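You operate a simulated robot arm through the tools that you are given. There is no shell and no other tool. Be economical: measure what you need, move in short steps, check, and stop when the job is done.

You run a simulated robot arm. Do the job below in one go: nothing can be reset, and whatever is moved stays where it is left.

## Task
Fetch the paint brush with blue grip and stand it on top of the dustpan.

The check looks at the end state, three seconds after you hand in, the way a careful person would. Anything else that was tipped, shoved, dropped, spilled or broken makes it a failure.

## Robot
A 6-joint arm with a two-finger parallel gripper, fixed in place. Base frame: the origin is at the foot of the arm, x ahead of it, y to its left, z up; the work surface is at about z = 0. Lengths are in m, angles in degrees, forces in N, time in s.
With the tool pointing down near the work surface it reaches from about 0.14 to 0.58 m from the base axis. Its first joint turns from -66.0 to 66.0 degrees. Payload 2.1 kg.
The tool frame sits at the grasp point between the pads (the TCP): z along the fingers, y along the line on which they close. The tips reach 0.03 m beyond it. Largest opening 0.094 m; finger width 0.028, thickness 0.01; the body of the gripper, 0.05 by 0.096 m, starts 0.055 m behind the TCP.
Orientation is told as [roll, pitch, yaw] about the base's x, y, z axes, in that order, counted from this pose: with the fingers straight down and closing along the base's y, the tool's x points along the base's -x, its y along +y and its z along -z.

## Interface
- The arm moves only by the tool play_rows. Its argument "targets" is one flat list of numbers, 7 for each row, row after row: the shift along the tool's x, y, z in mm, then the turn, a rotation vector about the tool's x, y, z in degrees, then the opening in per cent of the stroke, from 0 (shut) to 100 (fully open). In form: [tx, ty, tz, ax, ay, az, hand, tx, ty, tz, ax, ay, az, hand, ...]. A call has 1 to 10 rows; each row shifts and turns the commanded pose from where the row before left it, along the tool's axes as they then stand. Rows are played at 5 a second. More than 0.05 m and 8.6 degrees between two rows, or a gripper value outside its range, and nothing of the call is played. A pose out of reach is approached as far as the arm can. The call stops where the force on the tool passes 40 N (or 10 N more than at its start, if that is more) or the arm is blocked; 0.2 s more then pass. Each finger travels about 0.072 m/s and halts on what it meets, pressing with about 37 N; the grip force reading is that of the motor and also rises with nothing between the fingers. The clock runs only during rows and for 0.2 s after the last one: add rows that do not move to give the fingers time. The reply holds the time, the measured pose of the TCP, the force on the tool along the base axes, the opening and the grip force, in the units named above and with some noise.
- Cameras (640 x 400 px; columns grow to the right, rows downward): "scene" is fixed at [0.0439, -0.3608, 0.4891]; the picture's right is [0.87, -0.49, 0.00], its down [-0.26, -0.45, -0.85] and it looks along [0.42, 0.74, -0.52] (base axes); focal length 214 px, centre (320, 200). "wrist" rides on the gripper at [-0.037, 0, -0.058] in the tool frame; the picture's right is [0.00, -1.00, 0.00], its down [0.97, 0.00, -0.24] and it looks along [0.24, 0.00, 0.97] (tool axes); focal length 218 px, centre (320, 200).
- capture(camera): a new picture of that camera. It takes no simulated time.
- pixel_to_xyz(camera, pixels): for up to 12 pixels [column, row] of the newest picture of that camera ("zoom" is the newest enlarged one), the place [x, y, z] in the base frame of the surface seen there, good to about 0.003 m. It takes no simulated time.
- inspect(camera, box): a new picture of the part [left, top, right, bottom] of that camera's present view, enlarged. It takes no simulated time.
- finish_job(): hands the job in; it is judged then, once.

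Work in short steps. Measure before you move; look again where a grasp or a placing could have gone wrong, and mend it. You have 60 turns and 30 pictures in all, those below and enlarged ones among them. Open the gripper and draw the arm clear of the work before you hand the job in, unless the task says otherwise; then end with one line.

The tools are called after ">>>" as a command line: name --argument value ..., lists and objects as JSON in quotes. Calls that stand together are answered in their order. play_rows: Moves the arm, as the interface text tells. Its arguments: {"type":"object","properties":{"targets":{"type":"array"}},"required":["targets"]} The other tools are called the same way: capture (camera) takes a picture; pixel_to_xyz (camera, pixels) gives the place of the surface under pixels of a picture; inspect (camera, box) takes an enlarged picture of a part of a camera's view; finish_job () hands the job in.

At the start:

```text
t: 0.0
tool_pos: [0.2335, -0.1636, 0.453]
orientation: [0.0, 0.0, 0.0]
wrist_force: [0.4, 0.2, 0.1]
width: 0.094
finger_force: 0.1
```

scene: 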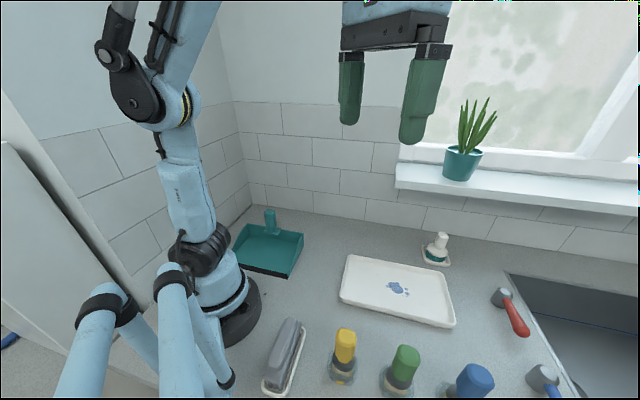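
wrist: 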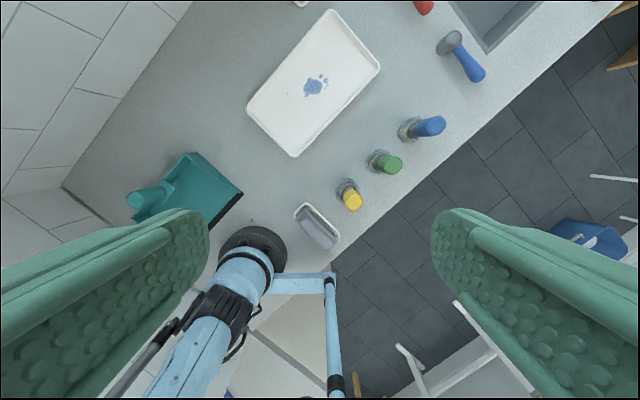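

The scene shows upright items with yellow, green and blue grips near (345,350), (405,365) and (475,380), and a lying blue-handled item near (545,378). I'll enlarge both views to tell them apart.

>>> inspect --camera "wrist" --box '[320, 0, 520, 220]'

>>> inspect --camera "scene" --box '[320, 270, 600, 400]'

>>> inspect --camera "scene" --box '[210, 190, 340, 300]'

```text
1.82 times, centred on (420, 110) of wrist
```

zoom: 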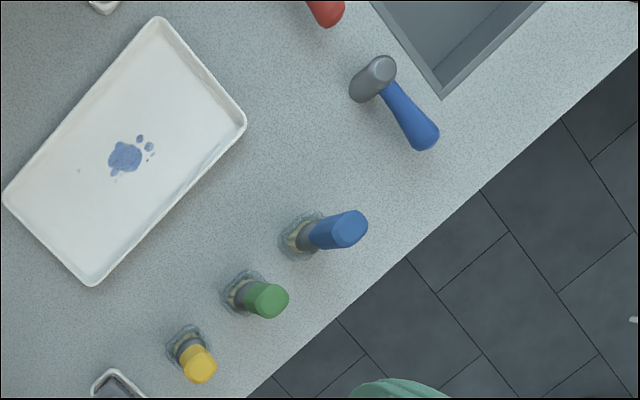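

```text
2.29 times, centred on (460, 335) of scene
```

zoom: 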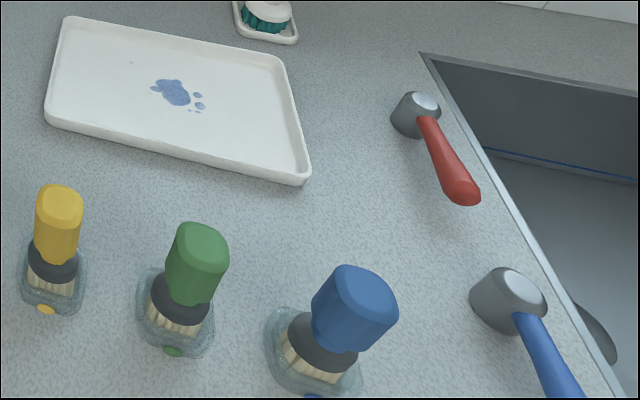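

```text
3.64 times, centred on (275, 245) of scene
```

zoom: 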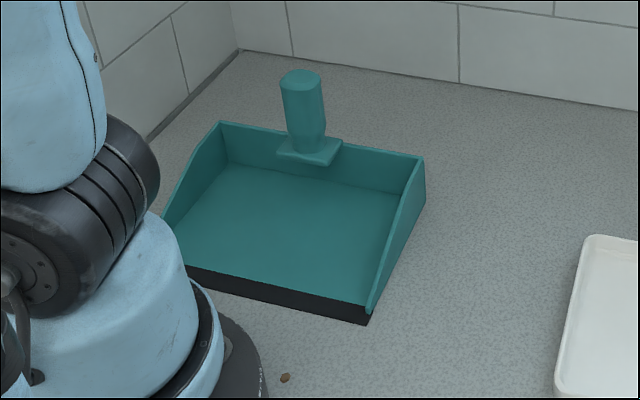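

Upright blue brush at scene (475,380), apparently standing in a clear holder; the blue-handled hammer beside the sink is a distractor. I'll measure the brush and the dustpan.

>>> pixel_to_xyz --camera "wrist" --pixels '[[435, 124], [424, 128], [414, 131], [407, 128], [401, 130], [412, 138], [412, 118], [397, 158], [385, 112], [371, 165], [478, 75], [455, 45]]'

>>> pixel_to_xyz --camera "zoom" --pixels '[[300, 75], [305, 110], [310, 155], [222, 124], [423, 160], [370, 305], [190, 270], [290, 220], [240, 200], [350, 240], [300, 265], [320, 200]]'

>>> pixel_to_xyz --camera "scene" --pixels '[[475, 376], [461, 395], [474, 390], [462, 372], [492, 382], [438, 384], [455, 385], [448, 378], [400, 360], [405, 350]]'

```text
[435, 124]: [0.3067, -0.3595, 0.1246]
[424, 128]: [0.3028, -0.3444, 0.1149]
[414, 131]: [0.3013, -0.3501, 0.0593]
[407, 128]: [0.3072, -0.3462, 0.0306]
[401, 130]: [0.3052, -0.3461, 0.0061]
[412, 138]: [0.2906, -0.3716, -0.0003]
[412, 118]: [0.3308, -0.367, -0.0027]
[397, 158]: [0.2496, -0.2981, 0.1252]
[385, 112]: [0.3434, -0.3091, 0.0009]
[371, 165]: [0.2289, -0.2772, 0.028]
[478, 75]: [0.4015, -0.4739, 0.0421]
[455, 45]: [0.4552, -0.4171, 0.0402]
```

```text
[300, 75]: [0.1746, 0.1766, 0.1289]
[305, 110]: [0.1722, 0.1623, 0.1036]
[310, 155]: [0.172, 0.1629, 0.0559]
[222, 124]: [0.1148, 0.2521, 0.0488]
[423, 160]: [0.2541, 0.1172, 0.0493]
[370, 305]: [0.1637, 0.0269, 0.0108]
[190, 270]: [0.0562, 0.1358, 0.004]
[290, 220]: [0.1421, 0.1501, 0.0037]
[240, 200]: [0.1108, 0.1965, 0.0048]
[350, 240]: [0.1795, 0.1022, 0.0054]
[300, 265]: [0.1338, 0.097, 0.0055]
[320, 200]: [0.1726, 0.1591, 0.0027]
```

```text
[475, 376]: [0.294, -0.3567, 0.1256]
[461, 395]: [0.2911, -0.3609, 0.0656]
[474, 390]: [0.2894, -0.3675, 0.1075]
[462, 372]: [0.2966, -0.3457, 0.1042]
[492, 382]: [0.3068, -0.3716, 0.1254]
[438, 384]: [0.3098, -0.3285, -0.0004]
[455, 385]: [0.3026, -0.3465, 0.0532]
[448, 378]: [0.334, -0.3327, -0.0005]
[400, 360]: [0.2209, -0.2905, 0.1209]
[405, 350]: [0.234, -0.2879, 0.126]
```

The blue brush is about (0.302,-0.357), top at z≈0.125; the dustpan floor is around (0.15,0.12), z≈0.005, with its handle at (0.172,0.165). I move above the brush and look down.

>>> play_rows --targets '[-6.7, -19.3, 20, 0, 0, 0, 100, -6.7, -19.3, 20, 0, 0, 0, 100, -6.7, -19.3, 20, 0, 0, 0, 100, -6.7, -19.3, 20, 0, 0, 0, 100, -6.7, -19.3, 20, 0, 0, 0, 100, -6.7, -19.3, 20, 0, 0, 0, 100, -6.7, -19.3, 20, 0, 0, 0, 100, -6.7, -19.3, 20, 0, 0, 0, 100, -6.7, -19.3, 20, 0, 0, 0, 100, -6.7, -19.3, 20, 0, 0, 0, 100]'

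>>> capture --camera "wrist"

```text
t: 2.2
tool_pos: [0.303, -0.3581, 0.2517]
orientation: [0.1, -0.1, 0.0]
wrist_force: [-0.3, -0.1, -0.5]
width: 0.094
finger_force: 0.0
```

```text
24 pictures are left
```

wrist: 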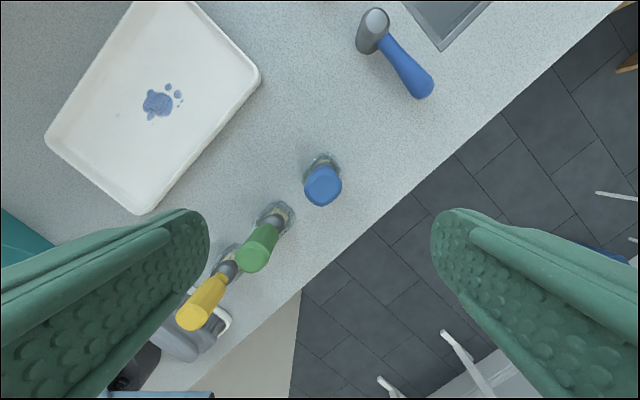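

The blue handle's top is at (322,186), directly under the gripper. I'll enlarge it and measure its outline.

>>> inspect --camera "wrist" --box '[240, 135, 368, 215]'

>>> pixel_to_xyz --camera "wrist" --pixels '[[322, 186], [308, 188], [339, 183], [319, 202], [326, 172], [322, 160], [308, 165], [334, 160], [337, 172], [255, 258], [262, 240], [306, 180]]'

```text
5.00 times, centred on (304, 175) of wrist
```

zoom: 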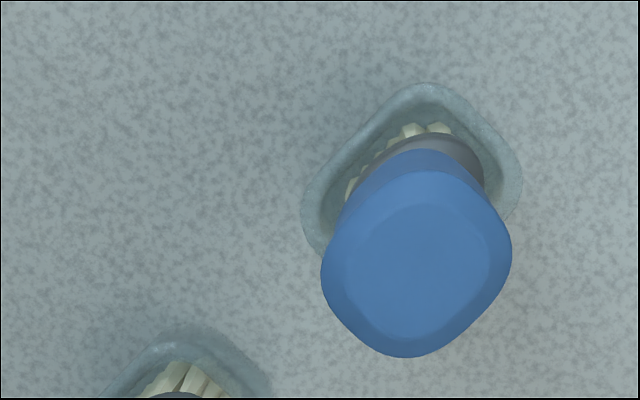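

```text
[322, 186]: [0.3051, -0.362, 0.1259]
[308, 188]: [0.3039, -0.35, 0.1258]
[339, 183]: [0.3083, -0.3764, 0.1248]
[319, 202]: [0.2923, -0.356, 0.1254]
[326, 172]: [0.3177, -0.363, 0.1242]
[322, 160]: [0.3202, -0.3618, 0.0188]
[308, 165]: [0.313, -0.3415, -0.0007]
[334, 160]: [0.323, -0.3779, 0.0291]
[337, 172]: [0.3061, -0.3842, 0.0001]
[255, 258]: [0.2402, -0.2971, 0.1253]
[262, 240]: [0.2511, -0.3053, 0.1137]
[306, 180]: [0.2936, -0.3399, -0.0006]
```

Handle is a rounded square (≈25×29 mm), sides along ±45°, centre ≈(0.305,-0.363). I'll shift there and yaw -45° so the fingers close across the flat sides and away from the green brush.

>>> play_rows --targets '[-2, -4.9, 0, 0, 0, 0, 100, 0, 0, 0, 0, 0, 7.5, 100, 0, 0, 0, 0, 0, 7.5, 100, 0, 0, 0, 0, 0, 7.5, 100, 0, 0, 0, 0, 0, 7.5, 100, 0, 0, 0, 0, 0, 7.5, 100, 0, 0, 0, 0, 0, 7.5, 100, 0, 0, 20, 0, 0, 0, 100, 0, 0, 20, 0, 0, 0, 100, 0, 0, 0, 0, 0, 0, 100]'

>>> capture --camera "wrist"

```text
t: 4.4
tool_pos: [0.3042, -0.361, 0.2137]
orientation: [0.0, -0.1, -45.1]
wrist_force: [0.2, -0.4, -0.5]
width: 0.094
finger_force: 0.0
```

```text
22 pictures are left
```

wrist: 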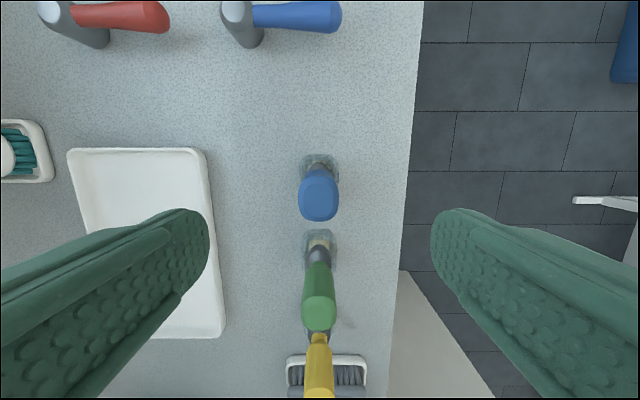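

Brush is centred at column 319 and squared with the fingers. I descend about 116 mm around the handle.

>>> play_rows --targets '[0, 0, 20, 0, 0, 0, 100, 0, 0, 20, 0, 0, 0, 100, 0, 0, 20, 0, 0, 0, 100, 0, 0, 20, 0, 0, 0, 100, 0, 0, 20, 0, 0, 0, 100, 0, 0, 16, 0, 0, 0, 100, 0, 0, 0, 0, 0, 0, 100]'

>>> inspect --camera "scene" --box '[400, 280, 592, 400]'

>>> capture --camera "wrist"

```text
t: 6.0
tool_pos: [0.3009, -0.3609, 0.0958]
orientation: [0.0, 0.0, -45.0]
wrist_force: [-0.3, -0.3, -1.0]
width: 0.0939
finger_force: 0.0
```

```text
3.33 times, centred on (496, 340) of scene
```

zoom: 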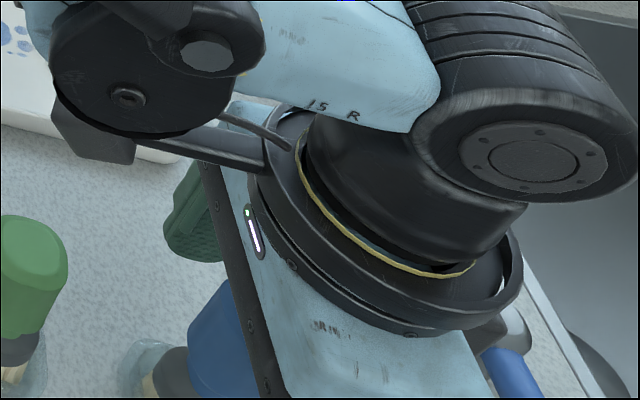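

```text
20 pictures are left
```

wrist: 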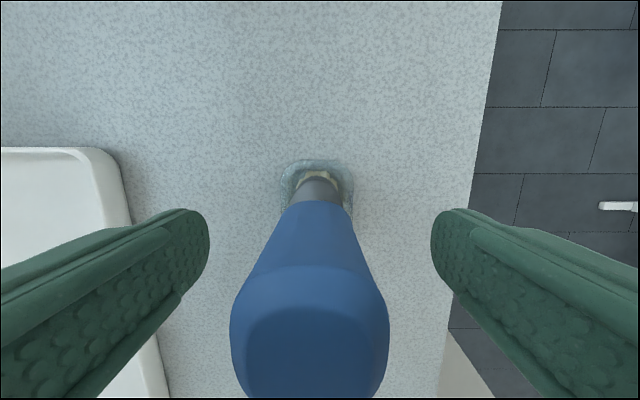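

The handle's a little left and forward of centre (col ~312): about +1.3 mm in tool y and -4 mm in x. I correct that and close.

>>> play_rows --targets '[-4, 1.3, 0, 0, 0, 0, 100, 0, 0, 0, 0, 0, 0, 60, 0, 0, 0, 0, 0, 0, 40, 0, 0, 0, 0, 0, 0, 20, 0, 0, 0, 0, 0, 0, 0, 0, 0, 0, 0, 0, 0, 0, 0, 0, 0, 0, 0, 0, 0]'

>>> capture --camera "wrist"

```text
t: 7.6
tool_pos: [0.3053, -0.3644, 0.0965]
orientation: [0.0, 0.0, -45.0]
wrist_force: [0.0, 0.0, -0.7]
width: 0.0326
finger_force: 36.9
```

```text
19 pictures are left
```

wrist: 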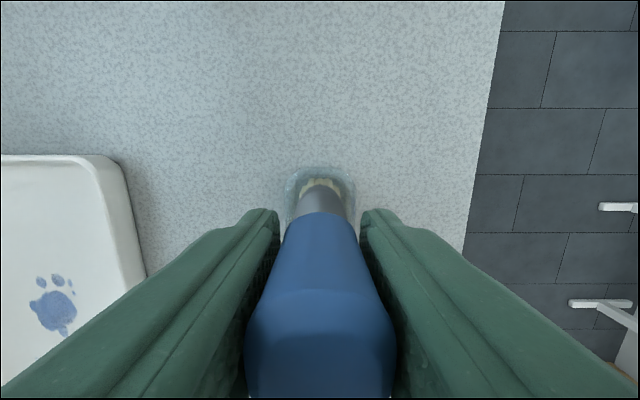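

Gripped at 32.6 mm. I lift slowly straight up and see whether the clear dish stays.

>>> play_rows --targets '[0, 0, -5, 0, 0, 0, 0, 0, 0, -8, 0, 0, 0, 0, 0, 0, -15, 0, 0, 0, 0, 0, 0, -20, 0, 0, 0, 0, 0, 0, -20, 0, 0, 0, 0, 0, 0, -20, 0, 0, 0, 0, 0, 0, 0, 0, 0, 0, 0]'

>>> capture --camera "wrist"

>>> capture --camera "scene"

```text
t: 9.2
tool_pos: [0.3069, -0.3623, 0.1851]
orientation: [0.0, 0.1, -45.1]
wrist_force: [-0.4, 0.5, -0.3]
width: 0.0325
finger_force: 37.1
```

```text
18 pictures are left
```

wrist: 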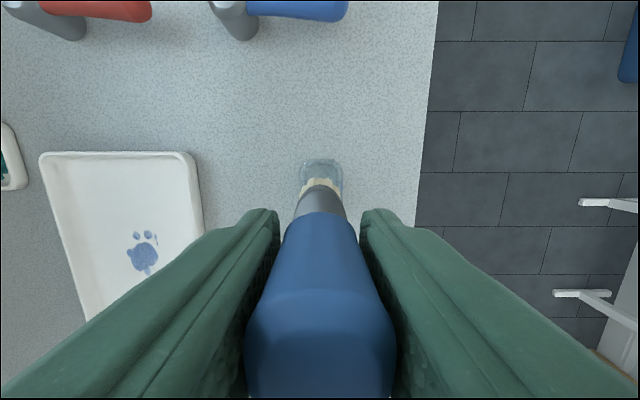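

```text
17 pictures are left
```

scene: 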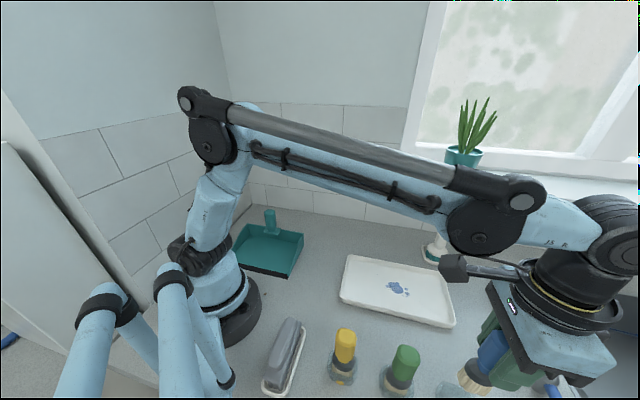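

The dish stayed put and the brush came away cleanly. I lift a further 90 mm and turn the yaw back to 0 before travelling.

>>> play_rows --targets '[0, 0, -30, 0, 0, 0, 0, 0, 0, -30, 0, 0, 0, 0, 0, 0, -30, 0, 0, 0, 0, 0, 0, 0, 0, 0, -7.5, 0, 0, 0, 0, 0, 0, -7.5, 0, 0, 0, 0, 0, 0, -7.5, 0, 0, 0, 0, 0, 0, -7.5, 0, 0, 0, 0, 0, 0, -7.5, 0, 0, 0, 0, 0, 0, -7.5, 0, 0, 0, 0, 0, 0, 0, 0]'

>>> inspect --camera "scene" --box '[400, 240, 640, 390]'

```text
t: 11.4
tool_pos: [0.3079, -0.3631, 0.275]
orientation: [0.0, 0.0, 0.1]
wrist_force: [0.3, 0.5, -0.3]
width: 0.0326
finger_force: 36.5
```

```text
2.67 times, centred on (520, 315) of scene
```

zoom: 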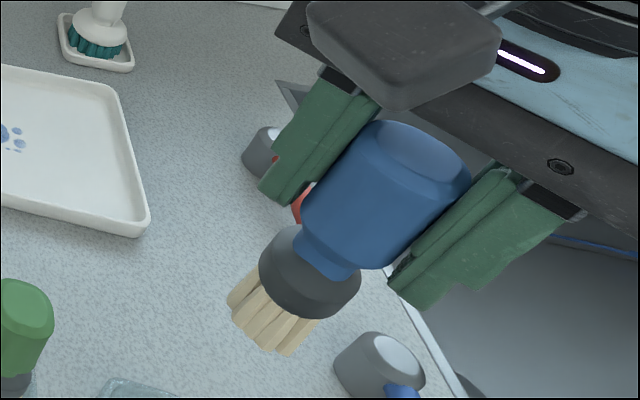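

The brush hangs between the pads. I measure its bristle end and top to know its length and tilt.

>>> pixel_to_xyz --camera "zoom" --pixels '[[237, 305], [262, 345], [285, 352], [275, 325], [300, 300], [325, 240], [425, 150], [400, 130], [460, 170], [345, 300], [270, 255]]'

>>> play_rows --targets '[14.7, 47, 0, 0, 0, 0, 0, 14.7, 47, 0, 0, 0, 0, 0, 14.7, 47, 0, 0, 0, 0, 0, 14.7, 47, 0, 0, 0, 0, 0, 14.7, 47, 0, 0, 0, 0, 0, 14.7, 47, 0, 0, 0, 0, 0, 0, 0, 0, 0, 0, 0, 0]'

```text
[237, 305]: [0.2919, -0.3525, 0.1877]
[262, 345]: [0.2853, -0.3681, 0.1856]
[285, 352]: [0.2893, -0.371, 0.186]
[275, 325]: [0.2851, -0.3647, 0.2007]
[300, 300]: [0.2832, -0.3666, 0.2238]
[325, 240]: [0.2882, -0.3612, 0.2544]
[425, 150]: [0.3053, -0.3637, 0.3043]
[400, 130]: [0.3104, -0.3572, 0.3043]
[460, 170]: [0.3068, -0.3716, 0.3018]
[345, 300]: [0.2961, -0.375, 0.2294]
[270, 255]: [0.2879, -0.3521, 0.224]
```

```text
t: 13.0
tool_pos: [0.2184, -0.0801, 0.274]
orientation: [0.0, 0.0, 0.0]
wrist_force: [-0.1, 0.1, -1.0]
width: 0.0327
finger_force: 37.4
```

Bristle end is ~0.091 m below the TCP and the brush is upright. I continue to above the dustpan at about (0.16,0.11).

>>> play_rows --targets '[11.7, 38, 0, 0, 0, 0, 0, 11.7, 38, 0, 0, 0, 0, 0, 11.7, 38, 0, 0, 0, 0, 0, 11.7, 38, 0, 0, 0, 0, 0, 11.7, 38, 0, 0, 0, 0, 0, 0, 0, 0, 0, 0, 0, 0]'

>>> capture --camera "scene"

```text
t: 14.4
tool_pos: [0.1598, 0.1101, 0.2737]
orientation: [0.1, 0.1, 0.0]
wrist_force: [0.3, -0.4, -0.9]
width: 0.0325
finger_force: 37.3
```

```text
15 pictures are left
```

scene: 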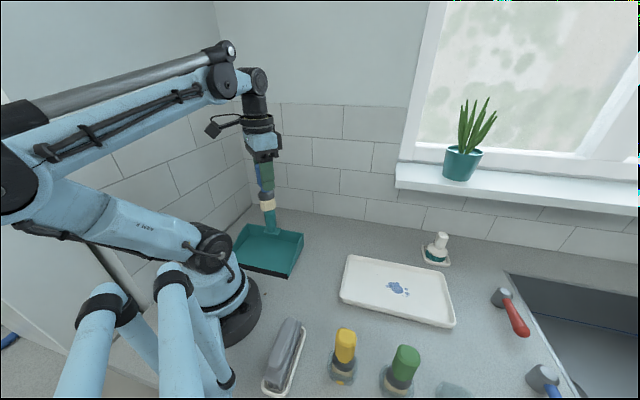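

Brush is over the pan. I turn to yaw +45 (parallel with the back wall) and look.

>>> play_rows --targets '[0, 0, 0, 0, 0, -7.5, 0, 0, 0, 0, 0, 0, -7.5, 0, 0, 0, 0, 0, 0, -7.5, 0, 0, 0, 0, 0, 0, -7.5, 0, 0, 0, 0, 0, 0, -7.5, 0, 0, 0, 0, 0, 0, -7.5, 0, 0, 0, 40, 0, 0, 0, 0, 0, 0, 40, 0, 0, 0, 0, 0, 0, 30, 0, 0, 0, 0, 0, 0, 0, 0, 0, 0, 0]'

>>> inspect --camera "scene" --box '[190, 140, 350, 290]'

>>> capture --camera "wrist"

```text
t: 16.6
tool_pos: [0.1602, 0.1096, 0.1652]
orientation: [0.0, 0.0, 45.0]
wrist_force: [0.0, 0.5, 0.4]
width: 0.0328
finger_force: 37.0
```

```text
2.67 times, centred on (270, 215) of scene
```

zoom: 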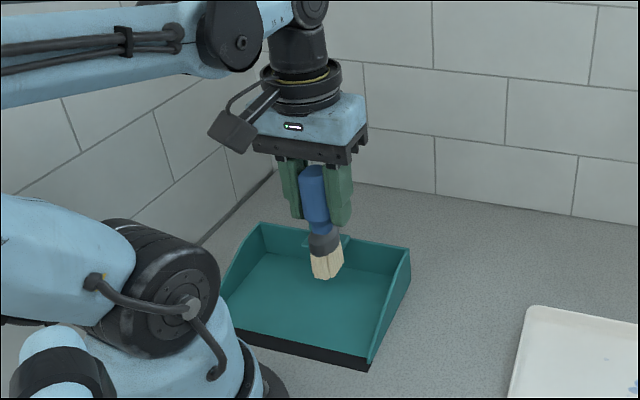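

```text
13 pictures are left
```

wrist: 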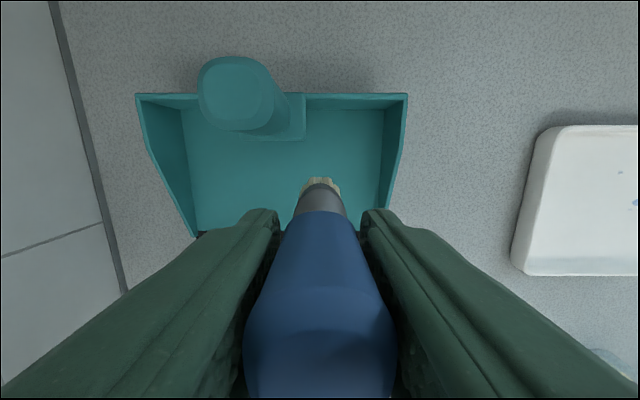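

Bristles are over the pan floor, clear of the walls and handle. I descend to just above contact (expected TCP z≈0.097).

>>> play_rows --targets '[0, 0, 20, 0, 0, 0, 0, 0, 0, 20, 0, 0, 0, 0, 0, 0, 16, 0, 0, 0, 0, 0, 0, 6, 0, 0, 0, 0, 0, 0, 0, 0, 0, 0, 0]'

>>> inspect --camera "scene" --box '[220, 190, 316, 280]'

```text
t: 17.8
tool_pos: [0.1602, 0.1092, 0.1037]
orientation: [0.0, 0.0, 45.0]
wrist_force: [-0.9, 0.4, -0.8]
width: 0.0326
finger_force: 37.6
```

```text
4.44 times, centred on (268, 235) of scene
```

zoom: 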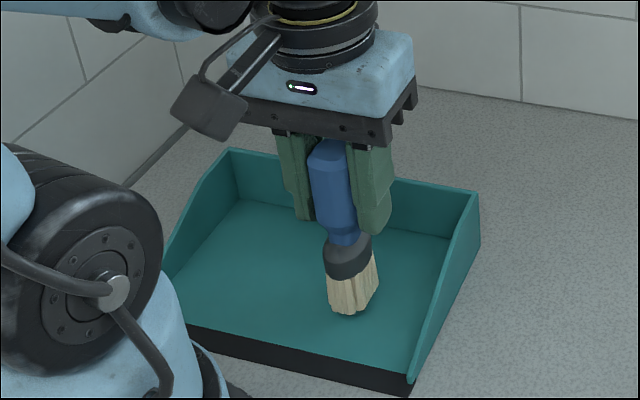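

Close to the floor, with a reading near zero. I lower 2 mm per row, in short calls, watching for contact force.

>>> play_rows --targets '[0, 0, 2, 0, 0, 0, 0, 0, 0, 2, 0, 0, 0, 0, 0, 0, 1, 0, 0, 0, 0, 0, 0, 0, 0, 0, 0, 0]'

>>> play_rows --targets '[0, 0, 1, 0, 0, 0, 0, 0, 0, 1, 0, 0, 0, 0, 0, 0, 0, 0, 0, 0, 0]'

```text
t: 18.8
tool_pos: [0.1606, 0.1082, 0.0978]
orientation: [0.0, 0.0, 44.9]
wrist_force: [-0.3, 0.0, -0.5]
width: 0.0328
finger_force: 36.9
```

```text
t: 19.6
tool_pos: [0.1605, 0.1088, 0.0957]
orientation: [0.1, 0.1, 44.9]
wrist_force: [0.0, -1.5, 7.0]
width: 0.0326
finger_force: 37.2
```

Contact: 7 N up at TCP z 0.0957. I ease 0.5 mm and open gradually.

>>> play_rows --targets '[0, 0, -0.6, 0, 0, 0, 0, 0, 0, 0, 0, 0, 0, 0]'

>>> play_rows --targets '[0, 0, 0, 0, 0, 0, 36, 0, 0, 0, 0, 0, 0, 40, 0, 0, 0, 0, 0, 0, 50, 0, 0, 0, 0, 0, 0, 65, 0, 0, 0, 0, 0, 0, 80, 0, 0, 0, 0, 0, 0, 80]'

>>> inspect --camera "scene" --box '[220, 190, 316, 280]'

>>> capture --camera "wrist"

```text
t: 20.2
tool_pos: [0.161, 0.1088, 0.0969]
orientation: [0.1, 0.1, 45.1]
wrist_force: [-0.2, -0.9, -0.5]
width: 0.0327
finger_force: 36.6
```

```text
t: 21.6
tool_pos: [0.1614, 0.1094, 0.096]
orientation: [0.0, 0.1, 45.0]
wrist_force: [0.1, 0.4, -0.9]
width: 0.0751
finger_force: 0.1
```

```text
4.44 times, centred on (268, 235) of scene
```

zoom: 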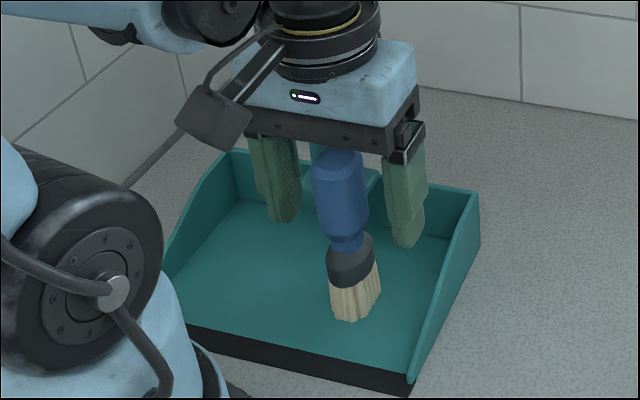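

```text
10 pictures are left
```

wrist: 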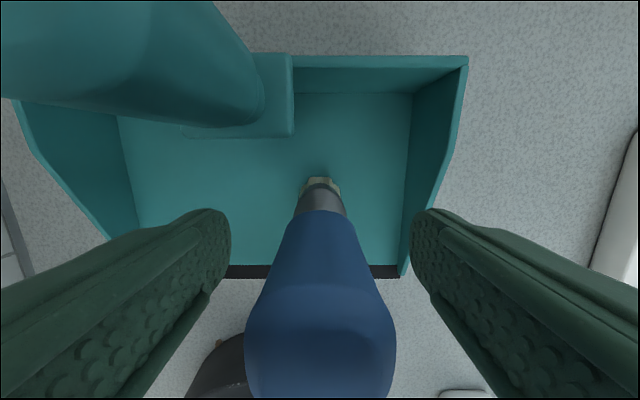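

The brush stands free between the open fingers. I draw straight up in steps.

>>> play_rows --targets '[0, 0, -8, 0, 0, 0, 80, 0, 0, -15, 0, 0, 0, 80, 0, 0, -25, 0, 0, 0, 80, 0, 0, -30, 0, 0, 0, 80, 0, 0, -40, 0, 0, 0, 80, 0, 0, -40, 0, 0, 0, 80, 0, 0, 0, 0, 0, 0, 80]'

>>> play_rows --targets '[40, 0, 0, 0, 0, 0, 80, 0, -45, -15, 0, 0, 0, 100, 0, -45, -15, 0, 0, 0, 100, 0, -45, -10, 0, 0, 0, 100, 0, -45, 0, 0, 0, 0, 100, 0, 0, 0, 0, 0, 0, 100]'

>>> capture --camera "scene"

>>> inspect --camera "scene" --box '[220, 190, 316, 280]'

```text
t: 23.2
tool_pos: [0.1597, 0.1077, 0.2528]
orientation: [0.0, 0.0, 45.0]
wrist_force: [1.0, 0.2, -1.1]
width: 0.0754
finger_force: 0.1
```

```text
t: 24.6
tool_pos: [0.2586, -0.048, 0.294]
orientation: [0.0, 0.0, 45.0]
wrist_force: [-0.4, 0.3, 0.3]
width: 0.0941
finger_force: 0.1
```

```text
9 pictures are left
```

scene: 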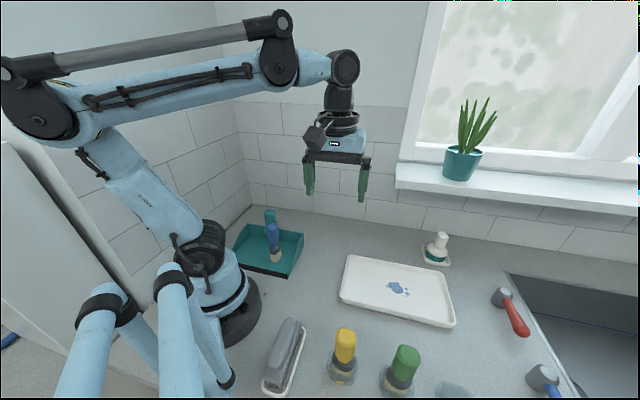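

```text
4.44 times, centred on (268, 235) of scene
```

zoom: 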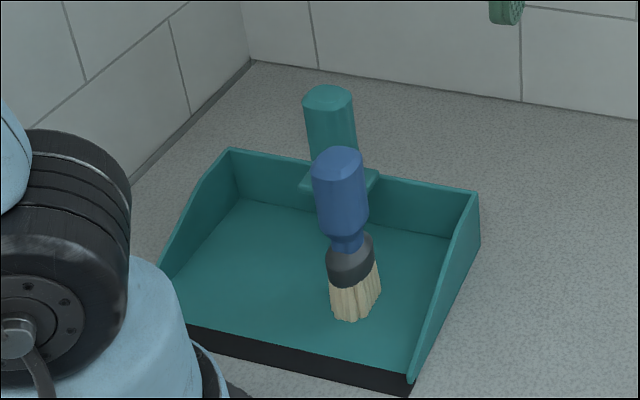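

The brush stands upright in the dustpan, everything else is where it was, and the arm is clear, so I hand in.

>>> finish_job

```text
The job is handed in.
```

The paint brush with the blue grip is standing upright, bristles down, on the floor of the dustpan; nothing else looked disturbed in the last pictures, and the gripper is open and clear.
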